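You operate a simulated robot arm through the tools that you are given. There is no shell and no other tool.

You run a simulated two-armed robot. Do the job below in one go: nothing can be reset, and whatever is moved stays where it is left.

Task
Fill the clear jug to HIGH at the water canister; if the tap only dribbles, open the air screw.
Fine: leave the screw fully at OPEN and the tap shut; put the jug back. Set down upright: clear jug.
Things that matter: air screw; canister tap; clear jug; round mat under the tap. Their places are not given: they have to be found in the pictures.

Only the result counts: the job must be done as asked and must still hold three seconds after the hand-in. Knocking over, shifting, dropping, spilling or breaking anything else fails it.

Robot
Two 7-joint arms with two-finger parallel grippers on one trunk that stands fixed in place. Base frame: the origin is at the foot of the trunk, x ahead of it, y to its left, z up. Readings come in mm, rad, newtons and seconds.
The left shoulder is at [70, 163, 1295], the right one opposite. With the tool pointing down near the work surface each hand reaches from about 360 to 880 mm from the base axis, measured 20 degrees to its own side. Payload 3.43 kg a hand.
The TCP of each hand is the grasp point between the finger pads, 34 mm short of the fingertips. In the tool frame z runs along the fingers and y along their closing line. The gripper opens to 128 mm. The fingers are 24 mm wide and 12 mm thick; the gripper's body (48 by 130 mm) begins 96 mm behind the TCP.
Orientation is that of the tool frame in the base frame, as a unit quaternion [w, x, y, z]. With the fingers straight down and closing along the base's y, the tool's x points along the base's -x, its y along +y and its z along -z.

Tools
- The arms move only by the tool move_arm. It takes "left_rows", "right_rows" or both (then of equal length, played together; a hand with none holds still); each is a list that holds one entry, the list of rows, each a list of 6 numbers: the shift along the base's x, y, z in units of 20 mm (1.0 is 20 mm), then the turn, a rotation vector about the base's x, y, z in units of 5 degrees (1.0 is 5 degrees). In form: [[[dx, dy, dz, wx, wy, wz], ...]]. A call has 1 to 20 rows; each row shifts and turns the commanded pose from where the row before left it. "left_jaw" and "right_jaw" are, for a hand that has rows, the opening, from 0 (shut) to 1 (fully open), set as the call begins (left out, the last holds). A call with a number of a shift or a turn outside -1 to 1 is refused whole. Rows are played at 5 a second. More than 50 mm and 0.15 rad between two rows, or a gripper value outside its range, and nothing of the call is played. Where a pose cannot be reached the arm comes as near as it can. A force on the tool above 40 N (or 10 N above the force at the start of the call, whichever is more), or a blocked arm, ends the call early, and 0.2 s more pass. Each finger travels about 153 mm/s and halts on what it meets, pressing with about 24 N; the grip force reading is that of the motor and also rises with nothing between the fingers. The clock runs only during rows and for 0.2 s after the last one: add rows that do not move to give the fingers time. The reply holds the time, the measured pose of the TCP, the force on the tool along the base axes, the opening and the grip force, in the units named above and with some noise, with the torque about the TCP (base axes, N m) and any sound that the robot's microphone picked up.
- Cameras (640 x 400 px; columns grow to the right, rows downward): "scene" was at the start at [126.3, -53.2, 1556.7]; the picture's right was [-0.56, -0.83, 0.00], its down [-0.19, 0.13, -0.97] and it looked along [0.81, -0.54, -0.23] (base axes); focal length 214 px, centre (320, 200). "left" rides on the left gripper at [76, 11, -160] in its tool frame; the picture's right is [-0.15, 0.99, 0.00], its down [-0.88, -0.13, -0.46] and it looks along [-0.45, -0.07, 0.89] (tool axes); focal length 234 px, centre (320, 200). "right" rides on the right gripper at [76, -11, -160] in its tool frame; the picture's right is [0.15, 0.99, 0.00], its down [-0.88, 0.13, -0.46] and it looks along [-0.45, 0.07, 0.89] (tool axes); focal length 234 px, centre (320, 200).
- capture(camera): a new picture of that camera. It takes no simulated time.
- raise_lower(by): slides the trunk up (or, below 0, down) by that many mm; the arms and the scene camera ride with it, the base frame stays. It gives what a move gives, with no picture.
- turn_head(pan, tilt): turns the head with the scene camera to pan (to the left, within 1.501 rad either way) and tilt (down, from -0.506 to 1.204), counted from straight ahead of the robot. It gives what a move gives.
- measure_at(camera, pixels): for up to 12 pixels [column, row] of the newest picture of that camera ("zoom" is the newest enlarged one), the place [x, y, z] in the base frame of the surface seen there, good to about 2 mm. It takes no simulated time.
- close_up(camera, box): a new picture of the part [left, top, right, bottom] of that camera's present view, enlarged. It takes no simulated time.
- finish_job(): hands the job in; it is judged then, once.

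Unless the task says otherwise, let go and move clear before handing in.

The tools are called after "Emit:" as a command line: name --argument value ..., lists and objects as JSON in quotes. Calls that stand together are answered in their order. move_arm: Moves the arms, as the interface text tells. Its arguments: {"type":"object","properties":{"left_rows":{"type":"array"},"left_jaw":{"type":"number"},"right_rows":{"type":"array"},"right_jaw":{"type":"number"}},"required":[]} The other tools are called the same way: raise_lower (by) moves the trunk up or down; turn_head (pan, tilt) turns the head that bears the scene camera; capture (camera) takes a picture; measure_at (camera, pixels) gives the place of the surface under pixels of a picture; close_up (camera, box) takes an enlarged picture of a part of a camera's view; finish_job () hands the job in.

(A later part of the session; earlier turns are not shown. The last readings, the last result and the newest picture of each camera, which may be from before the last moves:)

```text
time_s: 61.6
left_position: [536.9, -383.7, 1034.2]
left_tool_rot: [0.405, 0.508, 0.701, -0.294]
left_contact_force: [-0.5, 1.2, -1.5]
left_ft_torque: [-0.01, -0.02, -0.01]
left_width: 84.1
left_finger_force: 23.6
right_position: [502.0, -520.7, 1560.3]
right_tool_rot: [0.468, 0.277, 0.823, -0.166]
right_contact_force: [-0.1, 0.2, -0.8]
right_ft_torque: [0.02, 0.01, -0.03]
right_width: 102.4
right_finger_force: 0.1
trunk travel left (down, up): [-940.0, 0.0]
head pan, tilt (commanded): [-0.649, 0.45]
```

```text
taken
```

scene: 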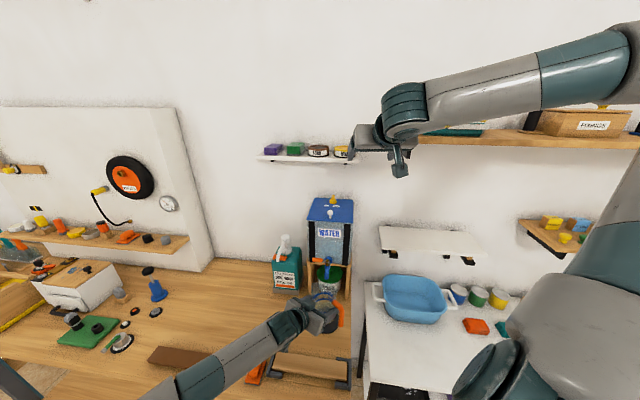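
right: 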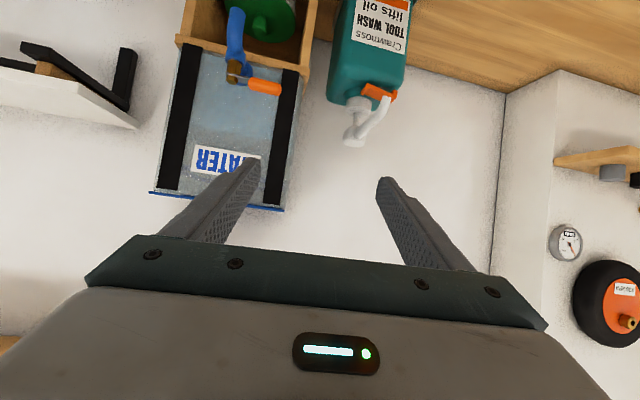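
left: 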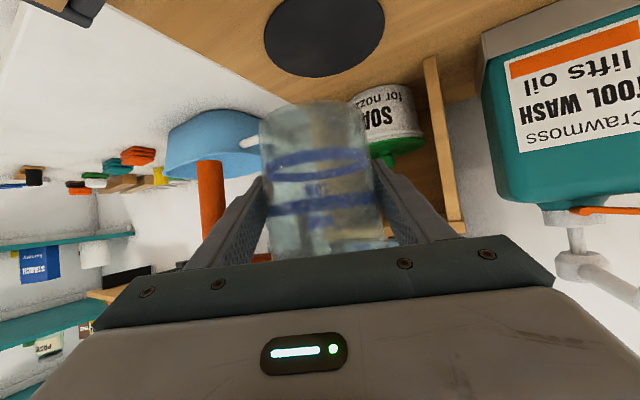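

The jug is centred above the front of the mat. I'll lower it, then slide it under the spout just above the mat.

Emit:
move_arm --left_rows '[[[0, 0, -0.89, 0, 0, 0], [0, 0, -0.89, 0, 0, 0], [0, 0, -0.89, 0, 0, 0], [0, 0, -0.89, 0, 0, 0], [0, 0, -0.8, 0, 0, 0], [0, 0, 0, 0, 0, 0]]]'

Emit:
move_arm --left_rows '[[[0.5, -0.55, 0, 0, 0, 0], [0.65, -0.72, 0, 0, 0, 0], [0.5, -0.55, 0, 0, 0, 0], [0.3, -0.36, 0, 0, 0, 0], [0, 0, 0, 0, 0, 0]]]'

Emit:
capture --camera "scene"

Emit:
close_up --camera "scene" --box '[280, 245, 376, 345]'

```text
time_s: 63.0
left_position: [535.8, -383.3, 946.7]
left_tool_rot: [0.404, 0.509, 0.701, -0.293]
left_contact_force: [-0.7, 0.7, -1.2]
left_ft_torque: [0.0, -0.01, -0.02]
left_width: 84.1
left_finger_force: 24.1
right_position: [502.1, -521.0, 1559.5]
right_tool_rot: [0.469, 0.276, 0.822, -0.165]
right_contact_force: [0.5, -0.2, 0.7]
right_ft_torque: [0.03, 0.01, 0.04]
right_width: 102.5
right_finger_force: 0.0
trunk travel left (down, up): [-940.0, 0.0]
head pan, tilt (commanded): [-0.649, 0.45]
```

```text
time_s: 64.2
left_position: [571.2, -411.8, 947.2]
left_tool_rot: [0.406, 0.507, 0.703, -0.29]
left_contact_force: [-0.3, 1.3, -0.5]
left_ft_torque: [-0.01, -0.02, 0.02]
left_width: 84.2
left_finger_force: 24.3
left hand out of reach, approached as far as the arm can: row 3, 4
right_position: [501.3, -521.2, 1558.4]
right_tool_rot: [0.47, 0.276, 0.822, -0.166]
right_contact_force: [-0.3, 0.2, -0.3]
right_ft_torque: [-0.01, 0.03, 0.0]
right_width: 102.3
right_finger_force: 0.0
trunk travel left (down, up): [-940.0, 0.0]
head pan, tilt (commanded): [-0.649, 0.45]
```

```text
taken
```

scene: 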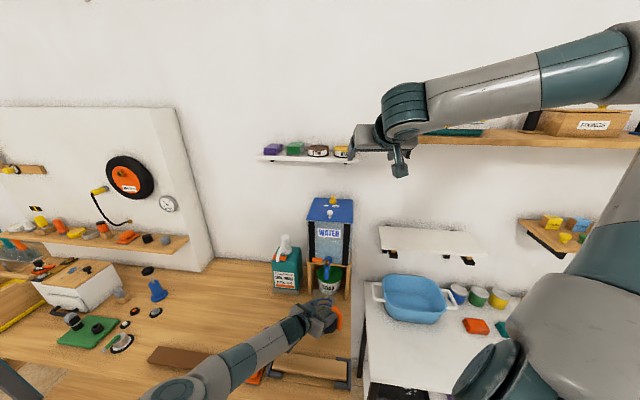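

```text
4.00 times, centred on (328, 295) of scene
```

zoom: 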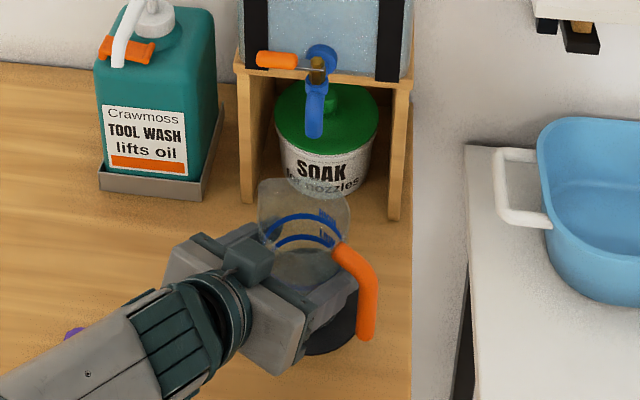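

The left arm is at full stretch (jug centre about 27 mm short of the spout line). I'll back out, lift 200 mm and lower the trunk by 200 mm, which brings the shoulder closer and gives more reach.

Emit:
move_arm --left_rows '[[[-0.7, 0.7, 0, 0, 0, 0], [-0.7, 0.7, 0, 0, 0, 0], [-0.3, 0.3, 0.7, 0, 0, 0], [0, 0, 1, 0, 0, 0], [0, 0, 1, 0, 0, 0], [0, 0, 1, 0, 0, 0], [0, 0, 1, 0, 0, 0], [0, 0, 1, 0, 0, 0], [0, 0, 1, 0, 0, 0], [0, 0, 1, 0, 0, 0], [0, 0, 1, 0, 0, 0], [0, 0, 1, 0, 0, 0], [0, 0, 0.5, 0, 0, 0], [0, 0, 0, 0, 0, 0]]]'

Emit:
capture --camera "scene"

```text
time_s: 67.2
left_position: [531.3, -382.9, 1152.2]
left_tool_rot: [0.404, 0.509, 0.701, -0.293]
left_contact_force: [-0.1, 0.3, -0.5]
left_ft_torque: [0.0, 0.01, -0.01]
left_width: 84.1
left_finger_force: 24.0
right_position: [501.1, -520.7, 1560.3]
right_tool_rot: [0.469, 0.277, 0.822, -0.166]
right_contact_force: [0.1, 0.2, 0.3]
right_ft_torque: [0.02, -0.01, 0.0]
right_width: 102.8
right_finger_force: 0.2
trunk travel left (down, up): [-940.0, 0.0]
head pan, tilt (commanded): [-0.649, 0.45]
```

```text
taken
```

scene: 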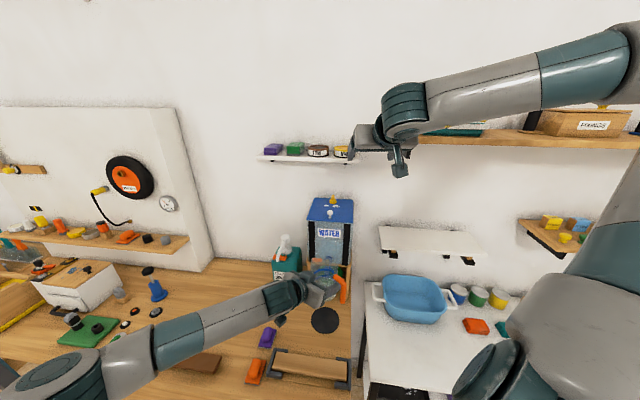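

Before lowering the trunk I'll check how far the right arm is from the shelf on the right, as it will ride down too.

Emit:
measure_at --camera "scene" --pixels '[[400, 110], [440, 110], [500, 100], [560, 80], [610, 60], [480, 140], [560, 140], [620, 145], [398, 170], [360, 140], [600, 250], [600, 320]]'

Emit:
turn_head --pan -1.2 --tilt 0.35

Emit:
capture --camera "scene"

```text
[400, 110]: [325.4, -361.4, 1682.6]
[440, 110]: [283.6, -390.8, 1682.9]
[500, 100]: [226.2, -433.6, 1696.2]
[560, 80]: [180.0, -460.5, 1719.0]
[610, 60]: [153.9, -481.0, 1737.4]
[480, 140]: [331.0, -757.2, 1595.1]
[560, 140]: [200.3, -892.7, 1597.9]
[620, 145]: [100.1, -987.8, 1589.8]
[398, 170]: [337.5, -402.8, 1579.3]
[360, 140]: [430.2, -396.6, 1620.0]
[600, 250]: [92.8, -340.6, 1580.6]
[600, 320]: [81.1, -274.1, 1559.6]
```

```text
time_s: 68.1
left_position: [532.9, -380.9, 1151.0]
left_tool_rot: [0.405, 0.508, 0.701, -0.293]
left_contact_force: [0.6, 0.1, -1.5]
left_ft_torque: [-0.02, -0.02, 0.0]
left_width: 84.4
left_finger_force: 23.8
right_position: [500.9, -519.9, 1558.9]
right_tool_rot: [0.469, 0.277, 0.822, -0.166]
right_contact_force: [0.0, 0.3, 0.2]
right_ft_torque: [0.02, 0.01, -0.01]
right_width: 102.4
right_finger_force: 0.0
trunk travel left (down, up): [-940.0, 0.0]
head pan, tilt (commanded): [-1.201, 0.351]
```

```text
taken
```

scene: 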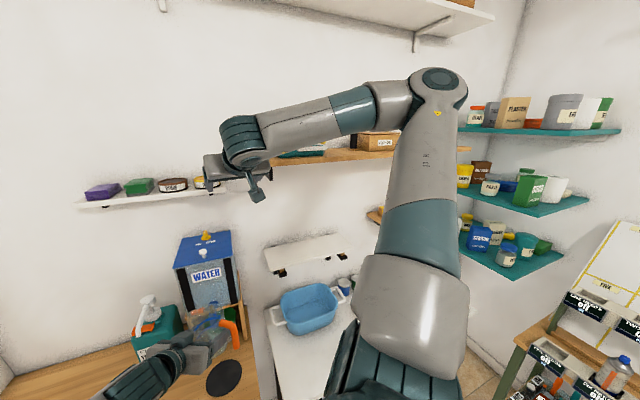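

The right arm is well in front of the shelves, so lowering is safe. I'll lower the trunk 200 mm.

Emit:
raise_lower --by -200

Emit:
turn_head --pan -0.65 --tilt 0.4

Emit:
capture --camera "scene"

Emit:
capture --camera "left"

```text
time_s: 70.3
left_position: [531.9, -382.1, 952.4]
left_tool_rot: [0.405, 0.509, 0.701, -0.294]
left_contact_force: [0.5, 0.7, -0.5]
left_ft_torque: [0.01, -0.02, -0.01]
left_width: 84.0
left_finger_force: 24.5
right_position: [502.2, -520.3, 1360.0]
right_tool_rot: [0.469, 0.277, 0.822, -0.166]
right_contact_force: [-0.2, -0.5, 0.1]
right_ft_torque: [0.03, 0.03, 0.02]
right_width: 102.4
right_finger_force: 0.1
trunk travel left (down, up): [-740.0, 200.0]
head pan, tilt (commanded): [-1.201, 0.351]
```

```text
time_s: 71.3
left_position: [533.4, -381.4, 951.8]
left_tool_rot: [0.405, 0.508, 0.701, -0.293]
left_contact_force: [0.6, -0.4, -0.5]
left_ft_torque: [0.02, -0.02, 0.01]
left_width: 84.0
left_finger_force: 23.6
right_position: [501.4, -521.0, 1359.7]
right_tool_rot: [0.469, 0.276, 0.823, -0.165]
right_contact_force: [0.8, 0.1, 0.6]
right_ft_torque: [-0.01, -0.04, 0.02]
right_width: 102.2
right_finger_force: 0.1
trunk travel left (down, up): [-740.0, 200.0]
head pan, tilt (commanded): [-0.649, 0.4]
```

```text
taken
```

scene: 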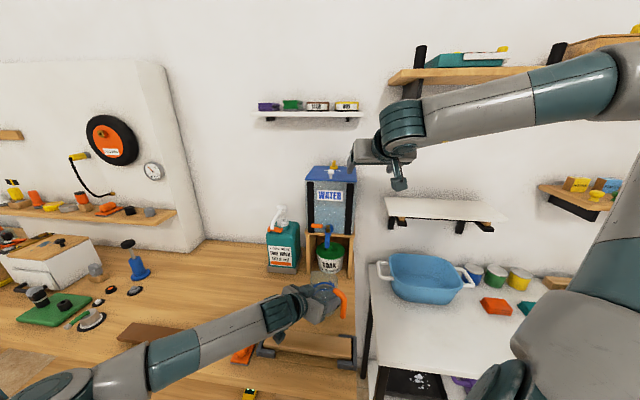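

```text
taken
```

left: 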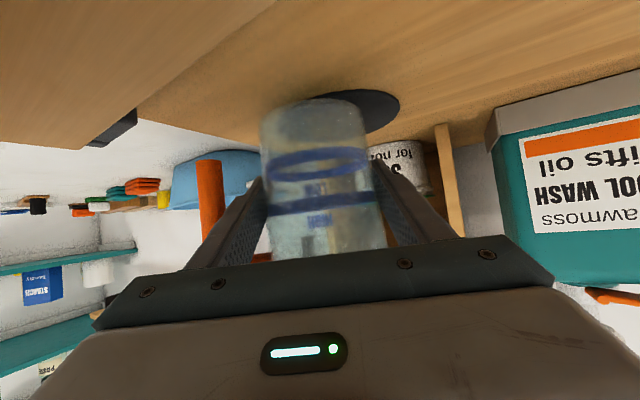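

Now I'll slide the jug under the spout with the extra reach, then check.

Emit:
move_arm --left_rows '[[[0.4, -0.42, 0, 0, 0, 0], [0.6, -0.63, 0, 0, 0, 0], [0.6, -0.63, 0, 0, 0, 0], [0.57, -0.59, 0, 0, 0, 0], [0, 0, 0, 0, 0, 0]]]'

Emit:
close_up --camera "scene" --box '[270, 210, 382, 330]'

Emit:
capture --camera "left"

```text
time_s: 72.5
left_position: [577.7, -426.9, 952.3]
left_tool_rot: [0.404, 0.509, 0.701, -0.294]
left_contact_force: [-0.9, 0.3, -0.9]
left_ft_torque: [0.0, -0.02, 0.03]
left_width: 84.1
left_finger_force: 24.1
right_position: [502.0, -520.3, 1360.6]
right_tool_rot: [0.468, 0.277, 0.822, -0.166]
right_contact_force: [0.6, -0.8, 0.2]
right_ft_torque: [-0.02, -0.01, -0.02]
right_width: 102.3
right_finger_force: 0.0
trunk travel left (down, up): [-740.0, 200.0]
head pan, tilt (commanded): [-0.649, 0.4]
```

```text
3.33 times, centred on (326, 270) of scene
```

zoom: 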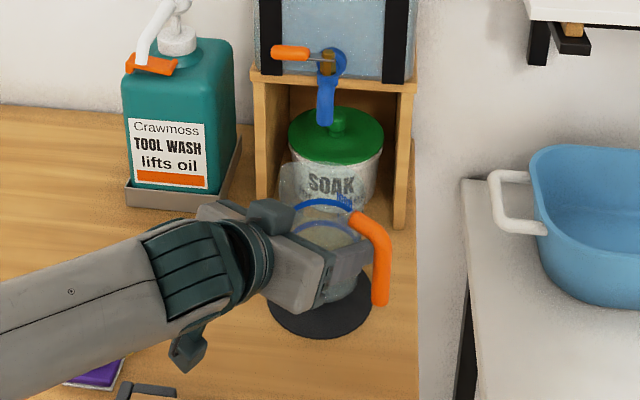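

```text
taken
```

left: 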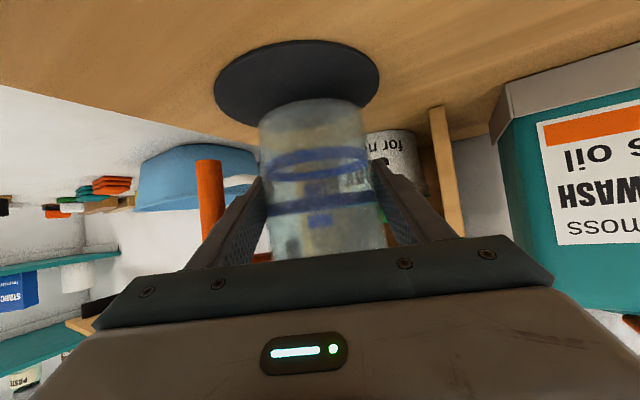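

The jug is over the mat under the spout. I'll lower it gently until it touches.

Emit:
move_arm --left_rows '[[[0, 0, -0.3, 0, 0, 0], [0, 0, -0.2, 0, 0, 0], [0, 0, -0.08, 0, 0, 0], [0, 0, 0, 0, 0, 0]]]'

Emit:
move_arm --left_rows '[[[0, 0, -0.08, 0, 0, 0], [0, 0, 0, 0, 0, 0]]]'

```text
time_s: 73.5
left_position: [576.6, -427.9, 940.7]
left_tool_rot: [0.405, 0.509, 0.701, -0.293]
left_contact_force: [0.4, 0.0, -0.7]
left_ft_torque: [-0.01, 0.0, 0.02]
left_width: 84.1
left_finger_force: 24.0
right_position: [501.5, -520.8, 1359.9]
right_tool_rot: [0.469, 0.277, 0.822, -0.166]
right_contact_force: [-0.5, -0.1, 0.4]
right_ft_torque: [-0.01, 0.0, -0.01]
right_width: 102.1
right_finger_force: 0.1
trunk travel left (down, up): [-740.0, 200.0]
head pan, tilt (commanded): [-0.649, 0.4]
```

```text
time_s: 74.1
left_position: [577.7, -427.6, 940.4]
left_tool_rot: [0.405, 0.509, 0.7, -0.294]
left_contact_force: [1.7, -0.8, 4.0]
left_ft_torque: [-0.07, -0.32, -0.07]
left_width: 83.7
left_finger_force: 24.0
right_position: [501.6, -520.4, 1360.2]
right_tool_rot: [0.471, 0.275, 0.822, -0.165]
right_contact_force: [-0.9, 0.5, 1.1]
right_ft_torque: [0.01, 0.01, -0.01]
right_width: 102.5
right_finger_force: 0.1
trunk travel left (down, up): [-740.0, 200.0]
head pan, tilt (commanded): [-0.649, 0.4]
```

The jug touched down (about +4 N upward). I'll release it and back the left hand out along its axis.

Emit:
move_arm --left_rows '[[[0, 0, 0, 0, 0, 0], [0, 0, 0, 0, 0, 0], [0, 0, 0, 0, 0, 0]]]' --left_jaw 0.8

Emit:
move_arm --left_rows '[[[-0.27, 0.82, 0.5, 0, 0, 0], [-0.27, 0.82, 0.5, 0, 0, 0], [-0.27, 0.82, 0.5, 0, 0, 0], [-0.27, 0.82, 0.5, 0, 0, 0], [-0.27, 0.82, 0.5, 0, 0, 0], [-0.27, 0.82, 0.5, 0, 0, 0], [-0.27, 0.82, 0.5, 0, 0, 0], [-0.27, 0.82, 0.5, 0, 0, 0], [0, 0, 0, 0, 0, 0]]]'

Emit:
capture --camera "scene"

Emit:
close_up --camera "scene" --box '[290, 220, 370, 320]'

Emit:
capture --camera "left"

```text
time_s: 74.9
left_position: [575.9, -426.7, 938.7]
left_tool_rot: [0.405, 0.508, 0.701, -0.293]
left_contact_force: [-0.1, -0.1, 0.4]
left_ft_torque: [0.0, -0.01, -0.02]
left_width: 102.3
left_finger_force: 0.0
right_position: [500.9, -520.1, 1359.6]
right_tool_rot: [0.47, 0.277, 0.822, -0.166]
right_contact_force: [0.0, -0.3, 0.1]
right_ft_torque: [0.0, 0.0, 0.0]
right_width: 102.3
right_finger_force: 0.1
trunk travel left (down, up): [-740.0, 200.0]
head pan, tilt (commanded): [-0.649, 0.4]
```

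```text
time_s: 76.9
left_position: [531.6, -296.0, 1018.3]
left_tool_rot: [0.405, 0.508, 0.701, -0.294]
left_contact_force: [-0.8, -0.1, -0.2]
left_ft_torque: [0.01, 0.01, -0.01]
left_width: 102.2
left_finger_force: 0.1
right_position: [500.7, -519.0, 1358.3]
right_tool_rot: [0.47, 0.276, 0.822, -0.165]
right_contact_force: [0.0, -0.1, -0.2]
right_ft_torque: [0.0, 0.02, -0.02]
right_width: 102.4
right_finger_force: 0.1
trunk travel left (down, up): [-740.0, 200.0]
head pan, tilt (commanded): [-0.649, 0.4]
```

```text
taken
```

scene: 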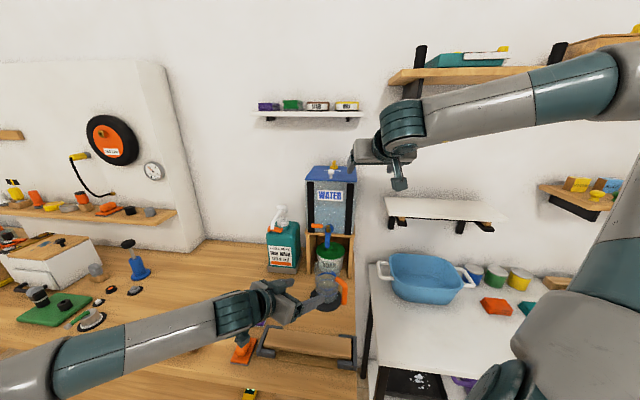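

```text
4.00 times, centred on (330, 270) of scene
```

zoom: 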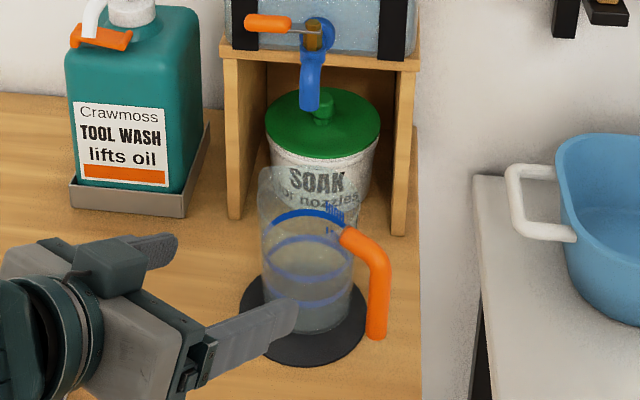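

```text
taken
```

left: 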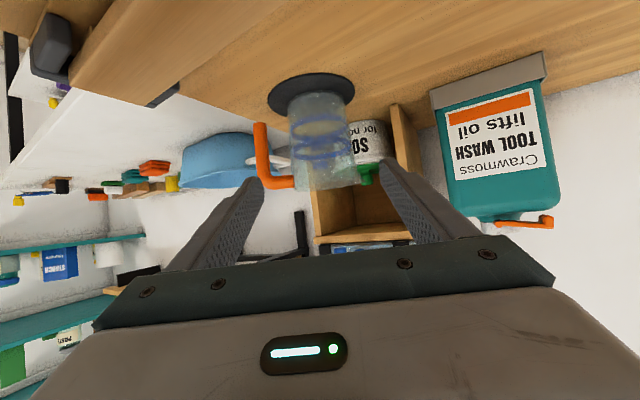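

The jug stands upright on the mat. I'll measure its rings and the spout end to confirm the alignment.

Emit:
close_up --camera "scene" --box '[300, 230, 360, 320]'

Emit:
measure_at --camera "zoom" --pixels '[[275, 187], [300, 180], [330, 180], [265, 268], [300, 283], [330, 278], [350, 265], [300, 310], [330, 312], [297, 60], [297, 30], [375, 240]]'

```text
4.44 times, centred on (330, 275) of scene
```

zoom: 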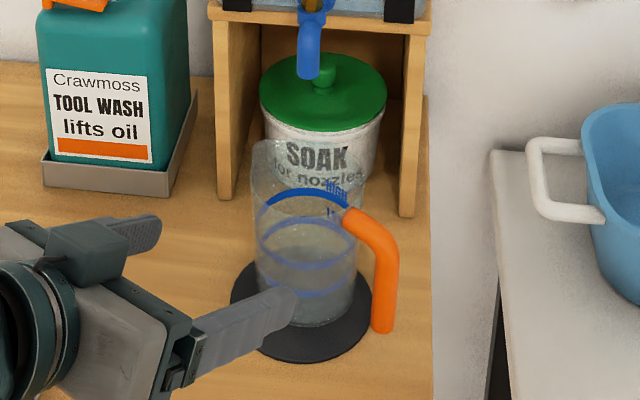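

```text
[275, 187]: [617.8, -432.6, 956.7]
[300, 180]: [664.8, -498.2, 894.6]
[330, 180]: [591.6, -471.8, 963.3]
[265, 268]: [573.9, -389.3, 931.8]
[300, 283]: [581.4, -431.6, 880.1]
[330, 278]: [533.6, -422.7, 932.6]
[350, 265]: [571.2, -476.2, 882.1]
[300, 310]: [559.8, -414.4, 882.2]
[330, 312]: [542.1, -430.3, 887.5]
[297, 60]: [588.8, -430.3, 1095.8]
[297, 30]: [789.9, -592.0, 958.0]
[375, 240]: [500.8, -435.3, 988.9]
```

The jug is centred under the spout (centre n≈708, t≈103; spout n≈720). Now for the tap: I'll lower the left hand a bit so its camera watches the jug's water level from the side, and roll the right hand 90° so its fingers close vertically on the lever.

Emit:
move_arm --left_rows '[[[-0.3, 0.95, -1, 0, 0, 0], [-0.3, 0.95, -1, 0, 0, 0], [0, 0, 0, 0, 0, 0]]]'

Emit:
move_arm --right_rows '[[[0, 0, 0, 0.69, -0.52, -0.5], [0, 0, 0, 0.69, -0.52, -0.5], [0, 0, 0, 0.69, -0.52, -0.5], [0, 0, 0, 0.69, -0.52, -0.5], [0, 0, 0, 0.69, -0.52, -0.5], [0, 0, 0, 0.69, -0.52, -0.5], [0, 0, 0, 0.69, -0.52, -0.5], [0, 0, 0, 0.69, -0.52, -0.5], [0, 0, 0, 0.69, -0.52, -0.5]]]' --right_jaw 0.4

Emit:
capture --camera "left"

Emit:
capture --camera "scene"

```text
time_s: 77.7
left_position: [521.7, -258.6, 979.4]
left_tool_rot: [0.405, 0.509, 0.701, -0.293]
left_contact_force: [1.0, -0.4, -0.7]
left_ft_torque: [-0.03, -0.02, 0.01]
left_width: 102.1
left_finger_force: 0.1
right_position: [502.6, -520.9, 1359.9]
right_tool_rot: [0.47, 0.277, 0.822, -0.167]
right_contact_force: [0.4, -0.6, 0.5]
right_ft_torque: [-0.01, 0.02, 0.07]
right_width: 102.7
right_finger_force: 0.0
trunk travel left (down, up): [-740.0, 200.0]
head pan, tilt (commanded): [-0.649, 0.4]
```

```text
time_s: 79.7
left_position: [522.0, -259.2, 980.3]
left_tool_rot: [0.404, 0.509, 0.701, -0.293]
left_contact_force: [-1.3, 0.9, -0.3]
left_ft_torque: [-0.01, 0.05, 0.0]
left_width: 102.6
left_finger_force: 0.0
right_position: [501.4, -520.8, 1360.4]
right_tool_rot: [0.493, 0.57, 0.657, 0.029]
right_contact_force: [0.2, -0.6, -0.6]
right_ft_torque: [0.0, -0.05, -0.01]
right_width: 51.0
right_finger_force: 0.1
trunk travel left (down, up): [-740.0, 200.0]
head pan, tilt (commanded): [-0.649, 0.4]
```

```text
taken
```

left: 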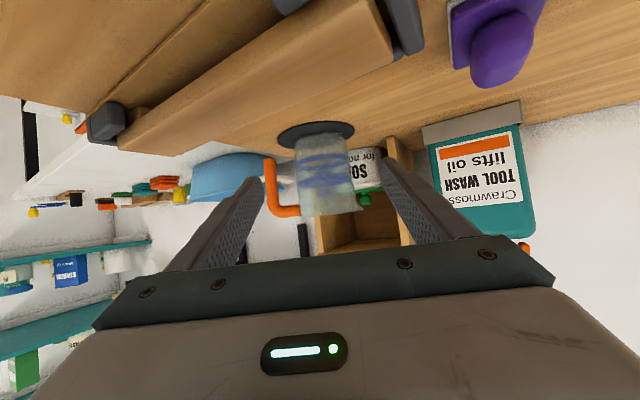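

```text
taken
```

scene: 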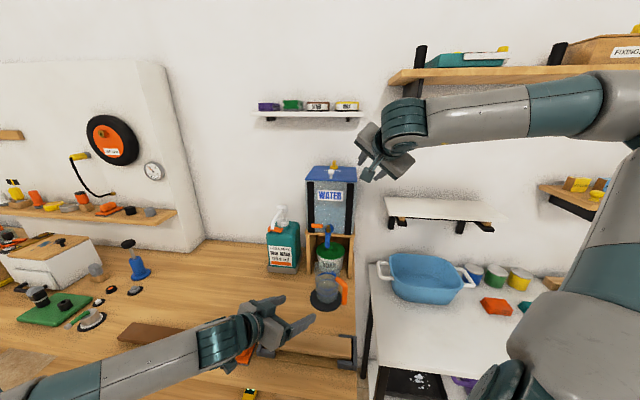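

The first 45° of roll went fine, and the left camera sees the jug clearly at (325,165). I'll roll the other 45°, flatten the tilt to 15° and square up to the canister.

Emit:
move_arm --right_rows '[[[0, 0, 0, 0.69, -0.52, -0.5], [0, 0, 0, 0.69, -0.52, -0.5], [0, 0, 0, 0.69, -0.52, -0.5], [0, 0, 0, 0.69, -0.52, -0.5], [0, 0, 0, 0.69, -0.52, -0.5], [0, 0, 0, 0.69, -0.52, -0.5], [0, 0, 0, 0.69, -0.52, -0.5], [0, 0, 0, 0.69, -0.52, -0.5], [0, 0, 0, 0.69, -0.52, -0.5], [0, 0, 0, -0.602, -0.799, 0], [0, 0, 0, -0.602, -0.799, 0], [0, 0, 0, -0.602, -0.799, 0], [0, 0, 0, 0, 0, -0.8], [0, 0, 0, 0, 0, -0.8]]]'

Emit:
capture --camera "right"

Emit:
close_up --camera "left" --box '[260, 100, 390, 240]'

```text
time_s: 82.7
left_position: [522.8, -256.5, 979.9]
left_tool_rot: [0.405, 0.508, 0.701, -0.294]
left_contact_force: [-0.1, -0.4, 0.0]
left_ft_torque: [0.0, 0.01, -0.01]
left_width: 102.6
left_finger_force: 0.0
right_position: [501.9, -520.2, 1359.9]
right_tool_rot: [0.557, 0.736, 0.309, 0.228]
right_contact_force: [0.3, -0.7, -0.3]
right_ft_torque: [0.0, -0.01, 0.0]
right_width: 51.0
right_finger_force: 0.0
trunk travel left (down, up): [-740.0, 200.0]
head pan, tilt (commanded): [-0.649, 0.4]
```

```text
taken
```

right: 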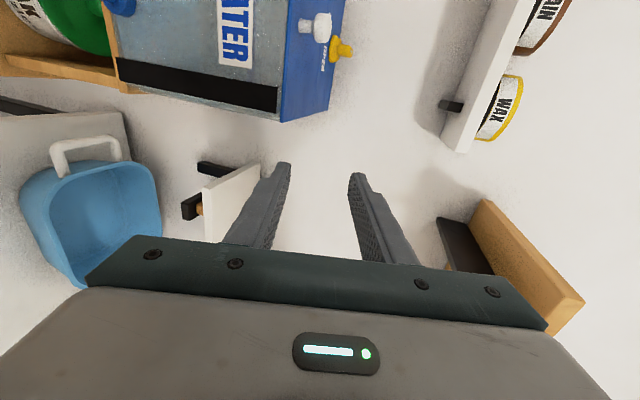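

```text
2.86 times, centred on (325, 170) of left
```

zoom: 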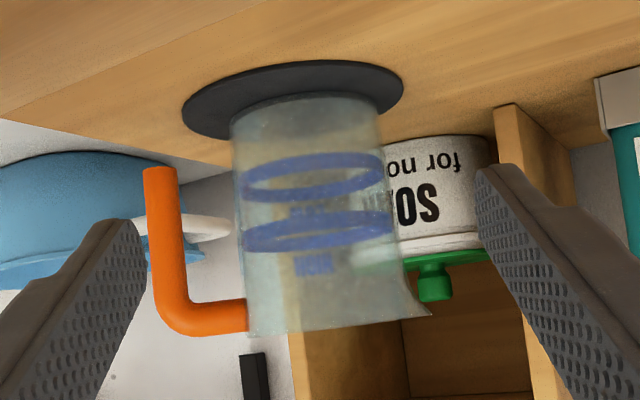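

The right fingers now close vertically and point at the canister at 16° down. I'll move to a point in front of the lever.

Emit:
move_arm --right_rows '[[[0.3, 0.917, -0.722, 0, 0, 0], [0.3, 0.917, -0.722, 0, 0, 0], [0.3, 0.917, -0.722, 0, 0, 0], [0.3, 0.917, -0.722, 0, 0, 0], [0.3, 0.917, -0.722, 0, 0, 0], [0.3, 0.917, -0.722, 0, 0, 0], [0.3, 0.917, -0.722, 0, 0, 0], [0.3, 0.917, -0.722, 0, 0, 0], [0.3, 0.917, -0.722, 0, 0, 0], [0, 0, 0, 0, 0, 0]]]'

Emit:
capture --camera "right"

Emit:
capture --camera "scene"

```text
time_s: 84.9
left_position: [522.5, -258.1, 981.3]
left_tool_rot: [0.405, 0.508, 0.702, -0.292]
left_contact_force: [-0.3, -0.9, -0.3]
left_ft_torque: [-0.01, 0.02, 0.0]
left_width: 102.4
left_finger_force: 0.1
right_position: [553.4, -354.9, 1232.0]
right_tool_rot: [0.557, 0.736, 0.309, 0.23]
right_contact_force: [0.1, -0.5, -0.3]
right_ft_torque: [0.0, 0.04, -0.01]
right_width: 50.9
right_finger_force: 0.0
trunk travel left (down, up): [-740.0, 200.0]
head pan, tilt (commanded): [-0.649, 0.4]
```

```text
taken
```

right: 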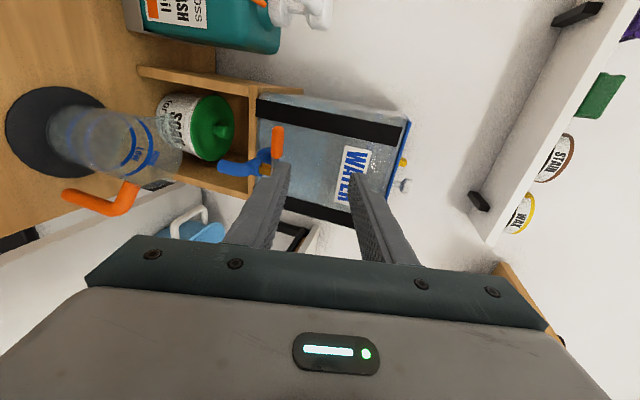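

```text
taken
```

scene: 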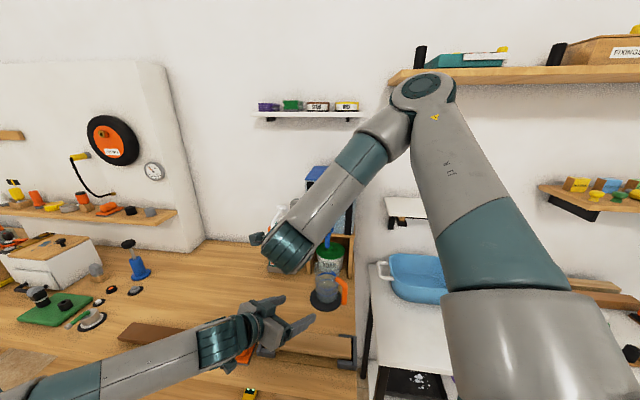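

The right wrist camera now sees the lever (277,140), the spout and the jug. I'll measure the lever precisely.

Emit:
close_up --camera "right" --box '[210, 110, 306, 190]'

Emit:
measure_at --camera "zoom" --pixels '[[445, 110], [445, 150], [445, 190], [420, 150], [470, 150], [445, 230], [400, 240], [375, 270], [300, 260], [180, 270], [150, 275], [230, 280]]'

```text
5.00 times, centred on (258, 150) of right
```

zoom: 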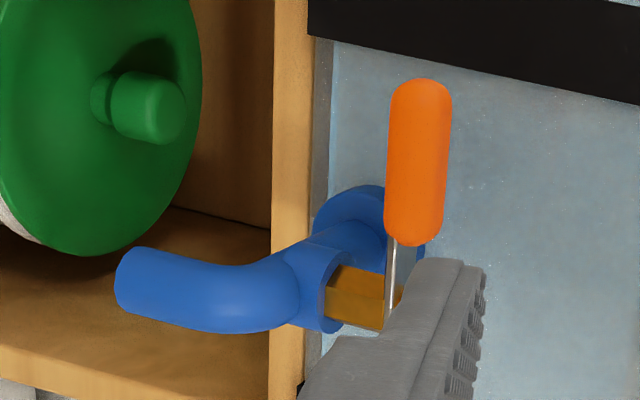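

```text
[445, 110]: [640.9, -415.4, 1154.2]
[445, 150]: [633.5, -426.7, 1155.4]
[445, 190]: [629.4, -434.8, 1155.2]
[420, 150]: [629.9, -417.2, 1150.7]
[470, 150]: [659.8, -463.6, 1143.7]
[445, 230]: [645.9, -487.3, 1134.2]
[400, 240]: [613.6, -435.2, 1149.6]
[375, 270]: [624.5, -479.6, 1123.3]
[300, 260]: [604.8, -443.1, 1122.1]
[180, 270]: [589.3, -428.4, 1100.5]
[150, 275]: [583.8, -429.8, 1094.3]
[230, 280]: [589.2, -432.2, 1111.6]
```

The lever's handle is centred at n≈749.5, z≈1147, t from about 122 to 163. I'll drop to its height and come in most of the way.

Emit:
move_arm --right_rows '[[[0.075, 0.035, -0.917, 0, 0, 0], [0.075, 0.035, -0.917, 0, 0, 0], [0.075, 0.035, -0.917, 0, 0, 0], [0.68, -0.68, -0.274, 0, 0, 0], [0.68, -0.68, -0.274, 0, 0, 0], [0.68, -0.68, -0.274, 0, 0, 0], [0, 0, 0, 0, 0, 0]]]'

Emit:
capture --camera "right"

Emit:
capture --camera "scene"

```text
time_s: 86.5
left_position: [522.7, -258.8, 980.4]
left_tool_rot: [0.405, 0.508, 0.701, -0.294]
left_contact_force: [-0.1, -0.5, 0.3]
left_ft_torque: [-0.01, -0.01, -0.03]
left_width: 102.4
left_finger_force: 0.1
right_position: [600.6, -393.4, 1158.3]
right_tool_rot: [0.557, 0.736, 0.309, 0.229]
right_contact_force: [0.1, 0.4, 1.5]
right_ft_torque: [0.01, 0.01, -0.01]
right_width: 51.3
right_finger_force: 0.2
trunk travel left (down, up): [-740.0, 200.0]
head pan, tilt (commanded): [-0.649, 0.4]
```

```text
taken
```

right: 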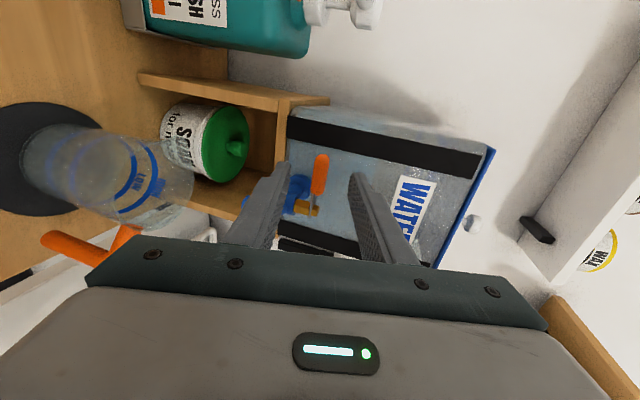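

```text
taken
```

scene: 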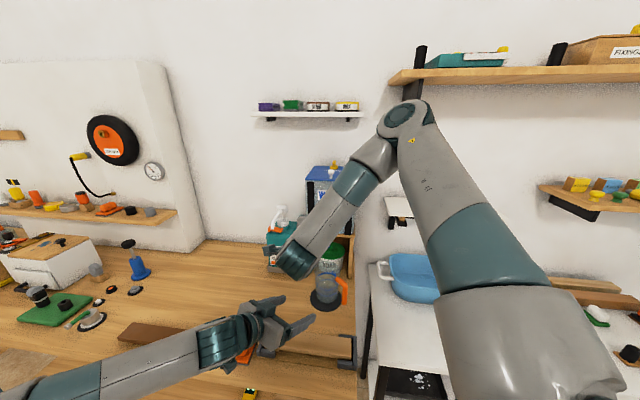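

The lever (318,175) lies between the open fingers. I'll finish the approach and close on it.

Emit:
move_arm --right_rows '[[[0.63, -0.68, -0.22, 0, 0, 0], [0.63, -0.68, -0.22, 0, 0, 0], [0, 0, 0, 0, 0, 0]]]'

Emit:
close_up --camera "right" --box '[240, 110, 400, 260]'

```text
time_s: 87.3
left_position: [522.3, -259.1, 980.8]
left_tool_rot: [0.404, 0.509, 0.701, -0.294]
left_contact_force: [-0.4, 0.0, -0.2]
left_ft_torque: [0.0, -0.01, 0.01]
left_width: 102.1
left_finger_force: 0.0
right_position: [624.2, -421.5, 1150.5]
right_tool_rot: [0.556, 0.736, 0.31, 0.229]
right_contact_force: [-0.3, 0.1, -0.5]
right_ft_torque: [0.02, -0.01, -0.01]
right_width: 51.1
right_finger_force: 0.0
trunk travel left (down, up): [-740.0, 200.0]
head pan, tilt (commanded): [-0.649, 0.4]
```

```text
2.67 times, centred on (320, 185) of right
```

zoom: 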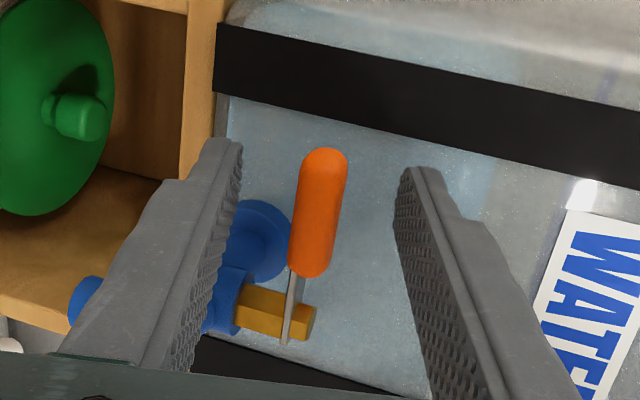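

The lever handle (zoom (320,215)) is centred between the pads. I'll close on it.

Emit:
move_arm --right_rows '[[[0, 0, 0, 0, 0, 0], [0, 0, 0, 0, 0, 0], [0, 0, 0, 0, 0, 0]]]' --right_jaw 0.0

Emit:
close_up --camera "right" --box '[240, 110, 400, 260]'

Emit:
capture --camera "right"

```text
time_s: 88.1
left_position: [522.8, -257.9, 979.9]
left_tool_rot: [0.406, 0.508, 0.701, -0.293]
left_contact_force: [0.1, 0.3, 0.0]
left_ft_torque: [-0.05, -0.03, -0.04]
left_width: 102.6
left_finger_force: 0.1
right_position: [626.1, -421.4, 1149.7]
right_tool_rot: [0.556, 0.737, 0.31, 0.229]
right_contact_force: [-3.7, 3.3, -8.6]
right_ft_torque: [0.46, -1.11, -0.19]
right_width: 16.2
right_finger_force: 45.4
trunk travel left (down, up): [-740.0, 200.0]
head pan, tilt (commanded): [-0.649, 0.4]
```

```text
2.67 times, centred on (320, 185) of right
```

zoom: 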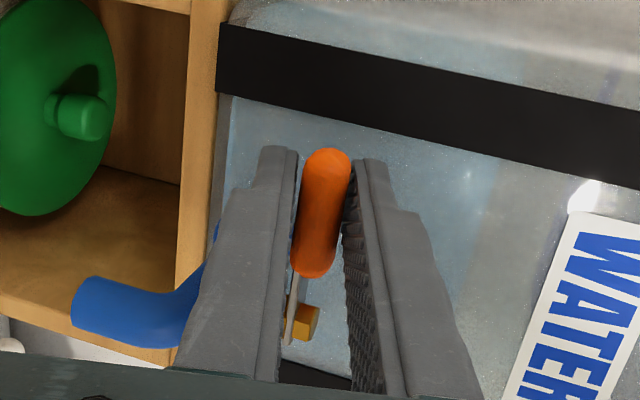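

```text
taken
```

right: 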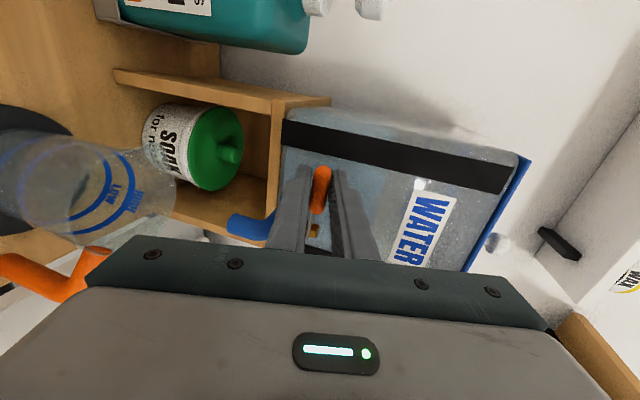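

Gripped at 16 mm. I'll pull the lever round about 30° toward me along its arc and then look for water.

Emit:
move_arm --right_rows '[[[-0.147, 0.107, -0.075, 0, 0, 0.5], [-0.156, 0.094, 0, 0, 0, 0.5], [-0.165, 0.08, 0, 0, 0, 0.5], [-0.172, 0.067, 0, 0, 0, 0.5], [-0.178, 0.052, 0, 0, 0, 0.5], [-0.182, 0.036, 0, 0, 0, 0.5]]]'

Emit:
capture --camera "right"

Emit:
close_up --camera "left" --box '[260, 100, 390, 240]'

Emit:
close_up --camera "scene" --box '[280, 210, 370, 320]'

```text
time_s: 89.3
left_position: [522.7, -259.2, 977.9]
left_tool_rot: [0.403, 0.508, 0.702, -0.294]
left_contact_force: [-0.3, -0.4, 0.0]
left_ft_torque: [0.0, 0.0, -0.01]
left_width: 102.5
left_finger_force: 0.0
right_position: [615.1, -415.7, 1150.7]
right_tool_rot: [0.532, 0.696, 0.386, 0.29]
right_contact_force: [17.5, -9.6, -1.6]
right_ft_torque: [-1.02, 0.03, 0.75]
right_width: 15.7
right_finger_force: 45.0
trunk travel left (down, up): [-740.0, 200.0]
head pan, tilt (commanded): [-0.649, 0.4]
stopped in row 6 (right hand): the force on the tool passed its limit at 41 N (the readings are from after the stop); the commanded pose is now the measured one
```

```text
taken
```

right: 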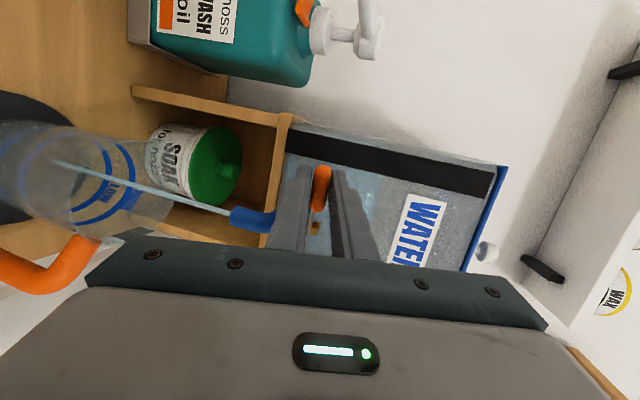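

```text
2.86 times, centred on (325, 170) of left
```

zoom: 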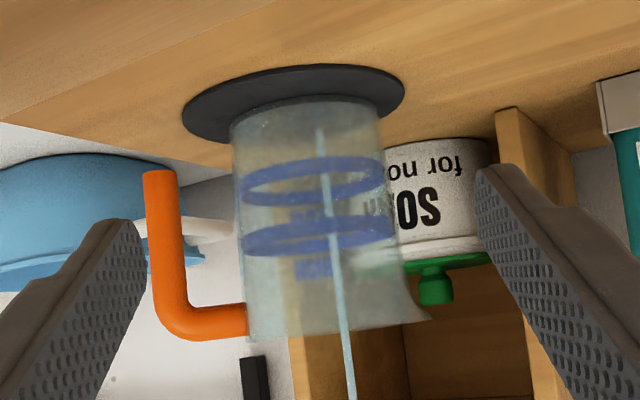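

```text
3.64 times, centred on (325, 265) of scene
```

zoom: 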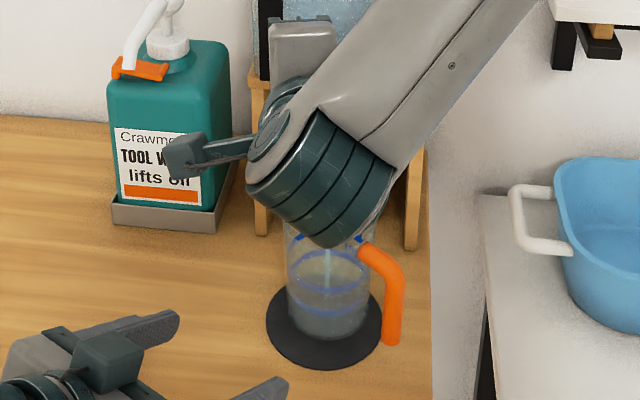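

Water is flowing: a thin continuous stream lands well inside the jug (left camera zoom, stream at (330,230)). The lever is partly open and stiff, so I'll hold it here for a second and see how fast the jug fills.

Emit:
move_arm --right_rows '[[[0, 0, 0, 0, 0, 0], [0, 0, 0, 0, 0, 0], [0, 0, 0, 0, 0, 0], [0, 0, 0, 0, 0, 0], [0, 0, 0, 0, 0, 0]]]'

Emit:
close_up --camera "left" --box '[260, 100, 390, 240]'

Emit:
capture --camera "right"

```text
time_s: 90.5
left_position: [524.4, -259.7, 977.7]
left_tool_rot: [0.404, 0.509, 0.701, -0.294]
left_contact_force: [-0.1, 0.8, 0.6]
left_ft_torque: [0.0, 0.02, 0.06]
left_width: 102.3
left_finger_force: 0.0
right_position: [614.0, -417.0, 1150.1]
right_tool_rot: [0.53, 0.697, 0.387, 0.29]
right_contact_force: [21.2, -11.5, 3.6]
right_ft_torque: [-1.12, -0.04, 0.95]
right_width: 15.9
right_finger_force: 44.7
trunk travel left (down, up): [-740.0, 200.0]
head pan, tilt (commanded): [-0.649, 0.4]
```

```text
2.86 times, centred on (325, 170) of left
```

zoom: 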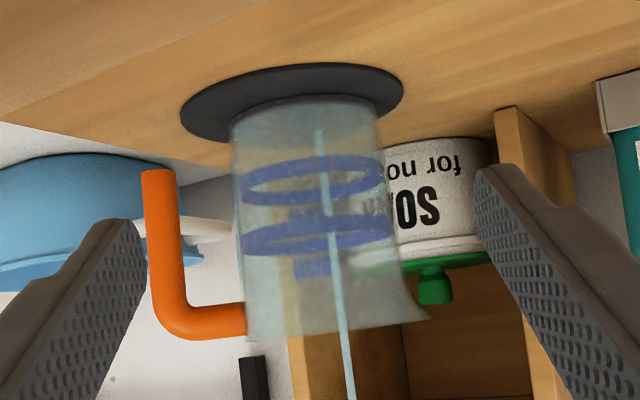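

```text
taken
```

right: 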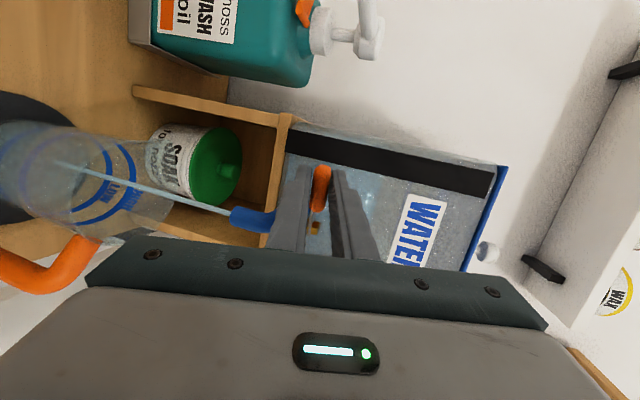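

The level has barely moved; the lever is only about 18° open and resists with about 24 N. I'll open it further, more slowly so the force stays below the limit.

Emit:
move_arm --right_rows '[[[-0.07, 0.028, 0, 0, 0, 0.2], [-0.071, 0.026, 0, 0, 0, 0.2], [-0.072, 0.023, 0, 0, 0, 0.2], [-0.073, 0.02, 0, 0, 0, 0.2], [-0.073, 0.018, 0, 0, 0, 0.2], [-0.074, 0.015, 0, 0, 0, 0.2], [-0.074, 0.012, 0, 0, 0, 0.2], [-0.075, 0.009, 0, 0, 0, 0.2]]]'

Emit:
close_up --camera "left" --box '[260, 100, 390, 240]'

Emit:
capture --camera "right"

```text
time_s: 91.8
left_position: [523.9, -258.8, 976.5]
left_tool_rot: [0.403, 0.509, 0.701, -0.294]
left_contact_force: [-0.1, -0.5, 0.9]
left_ft_torque: [-0.02, 0.01, -0.02]
left_width: 102.6
left_finger_force: 0.0
right_position: [607.8, -414.1, 1150.5]
right_tool_rot: [0.519, 0.677, 0.415, 0.316]
right_contact_force: [12.2, -12.8, -2.7]
right_ft_torque: [-1.36, -0.07, 0.5]
right_width: 16.3
right_finger_force: 44.7
trunk travel left (down, up): [-740.0, 200.0]
head pan, tilt (commanded): [-0.649, 0.4]
stopped in row 6 (right hand): the force on the tool passed its limit at 42 N (the readings are from after the stop); the commanded pose is now the measured one
```

```text
2.86 times, centred on (325, 170) of left
```

zoom: 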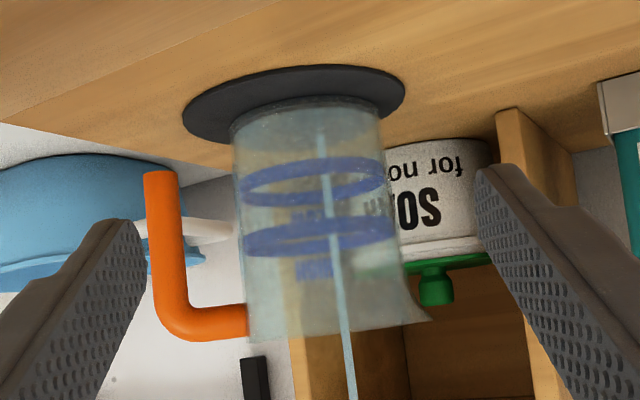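

```text
taken
```

right: 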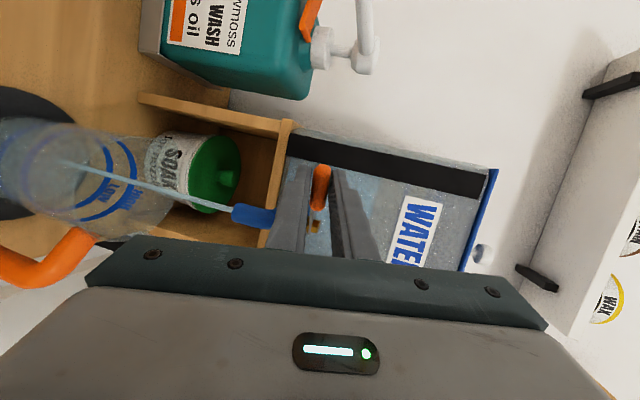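

The lever is about 27° open now, again at the force limit. I'll look at the jug more closely for any water level.

Emit:
close_up --camera "right" --box '[0, 90, 180, 260]'

Emit:
close_up --camera "left" --box '[295, 120, 365, 180]'

Emit:
close_up --camera "scene" --box '[295, 255, 365, 315]'

```text
2.35 times, centred on (90, 175) of right
```

zoom: 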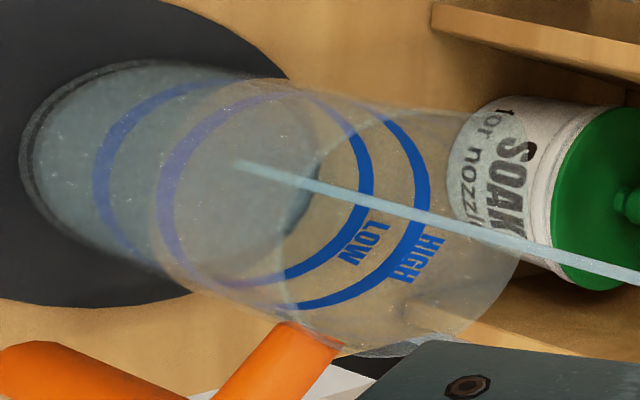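

```text
6.67 times, centred on (330, 150) of left
```

zoom: 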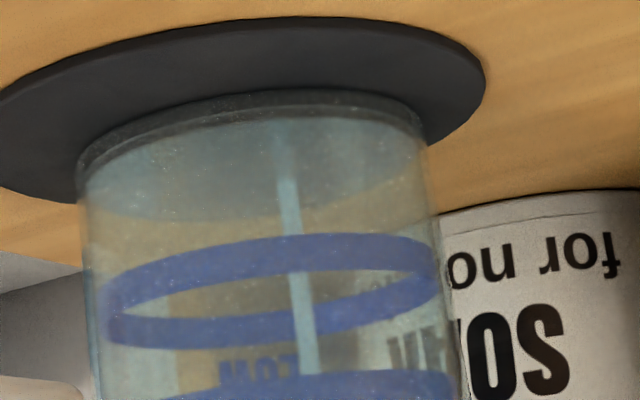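

```text
6.67 times, centred on (330, 285) of scene
```

zoom: 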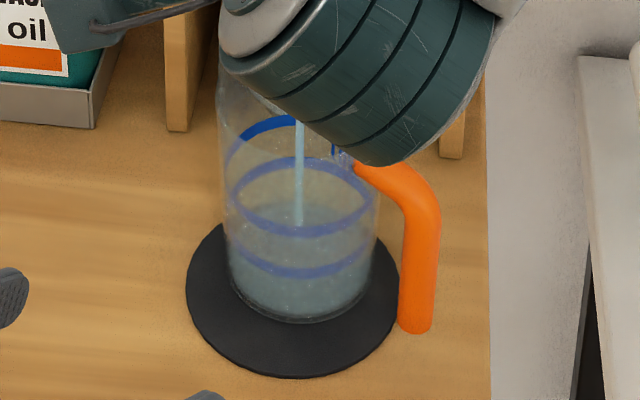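

There is water now: about 10 mm deep (far edge of the surface at right-zoom (318,170), below the LOW ring). This rate is convenient for control, so I'll hold the lever here for about 2 s and re-measure.

Emit:
move_arm --right_rows '[[[0, 0, 0, 0, 0, 0], [0, 0, 0, 0, 0, 0], [0, 0, 0, 0, 0, 0], [0, 0, 0, 0, 0, 0], [0, 0, 0, 0, 0, 0], [0, 0, 0, 0, 0, 0], [0, 0, 0, 0, 0, 0], [0, 0, 0, 0, 0, 0], [0, 0, 0, 0, 0, 0], [0, 0, 0, 0, 0, 0]]]'

Emit:
close_up --camera "right" --box '[0, 90, 180, 260]'

Emit:
close_up --camera "left" --box '[295, 120, 365, 180]'

```text
time_s: 94.0
left_position: [524.7, -261.3, 977.8]
left_tool_rot: [0.403, 0.508, 0.702, -0.292]
left_contact_force: [0.7, 0.5, -0.2]
left_ft_torque: [-0.03, 0.0, -0.02]
left_width: 102.3
left_finger_force: 0.1
right_position: [609.1, -413.3, 1151.8]
right_tool_rot: [0.517, 0.677, 0.417, 0.318]
right_contact_force: [13.0, -16.1, -1.6]
right_ft_torque: [-1.17, -0.15, 0.63]
right_width: 16.3
right_finger_force: 44.9
trunk travel left (down, up): [-740.0, 200.0]
head pan, tilt (commanded): [-0.649, 0.4]
```

```text
2.35 times, centred on (90, 175) of right
```

zoom: 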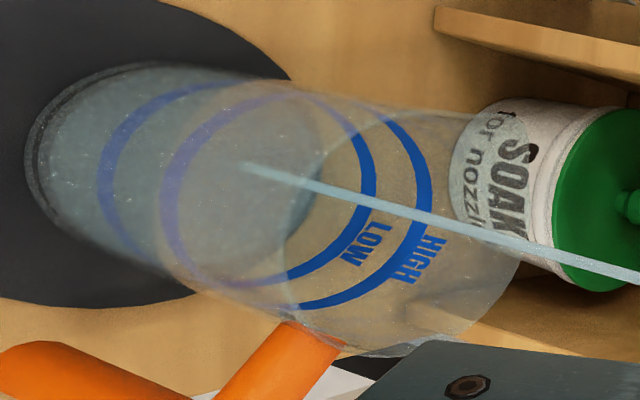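

```text
6.67 times, centred on (330, 150) of left
```

zoom: 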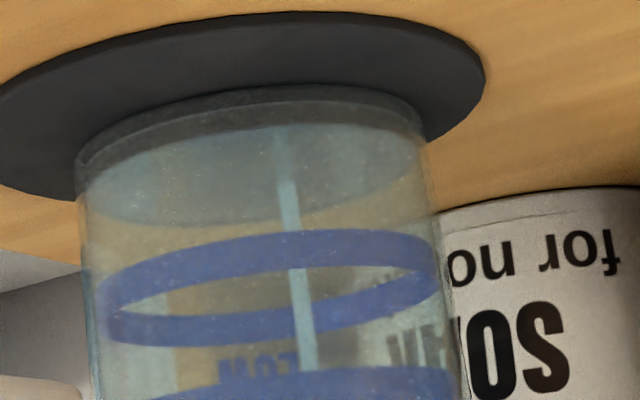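

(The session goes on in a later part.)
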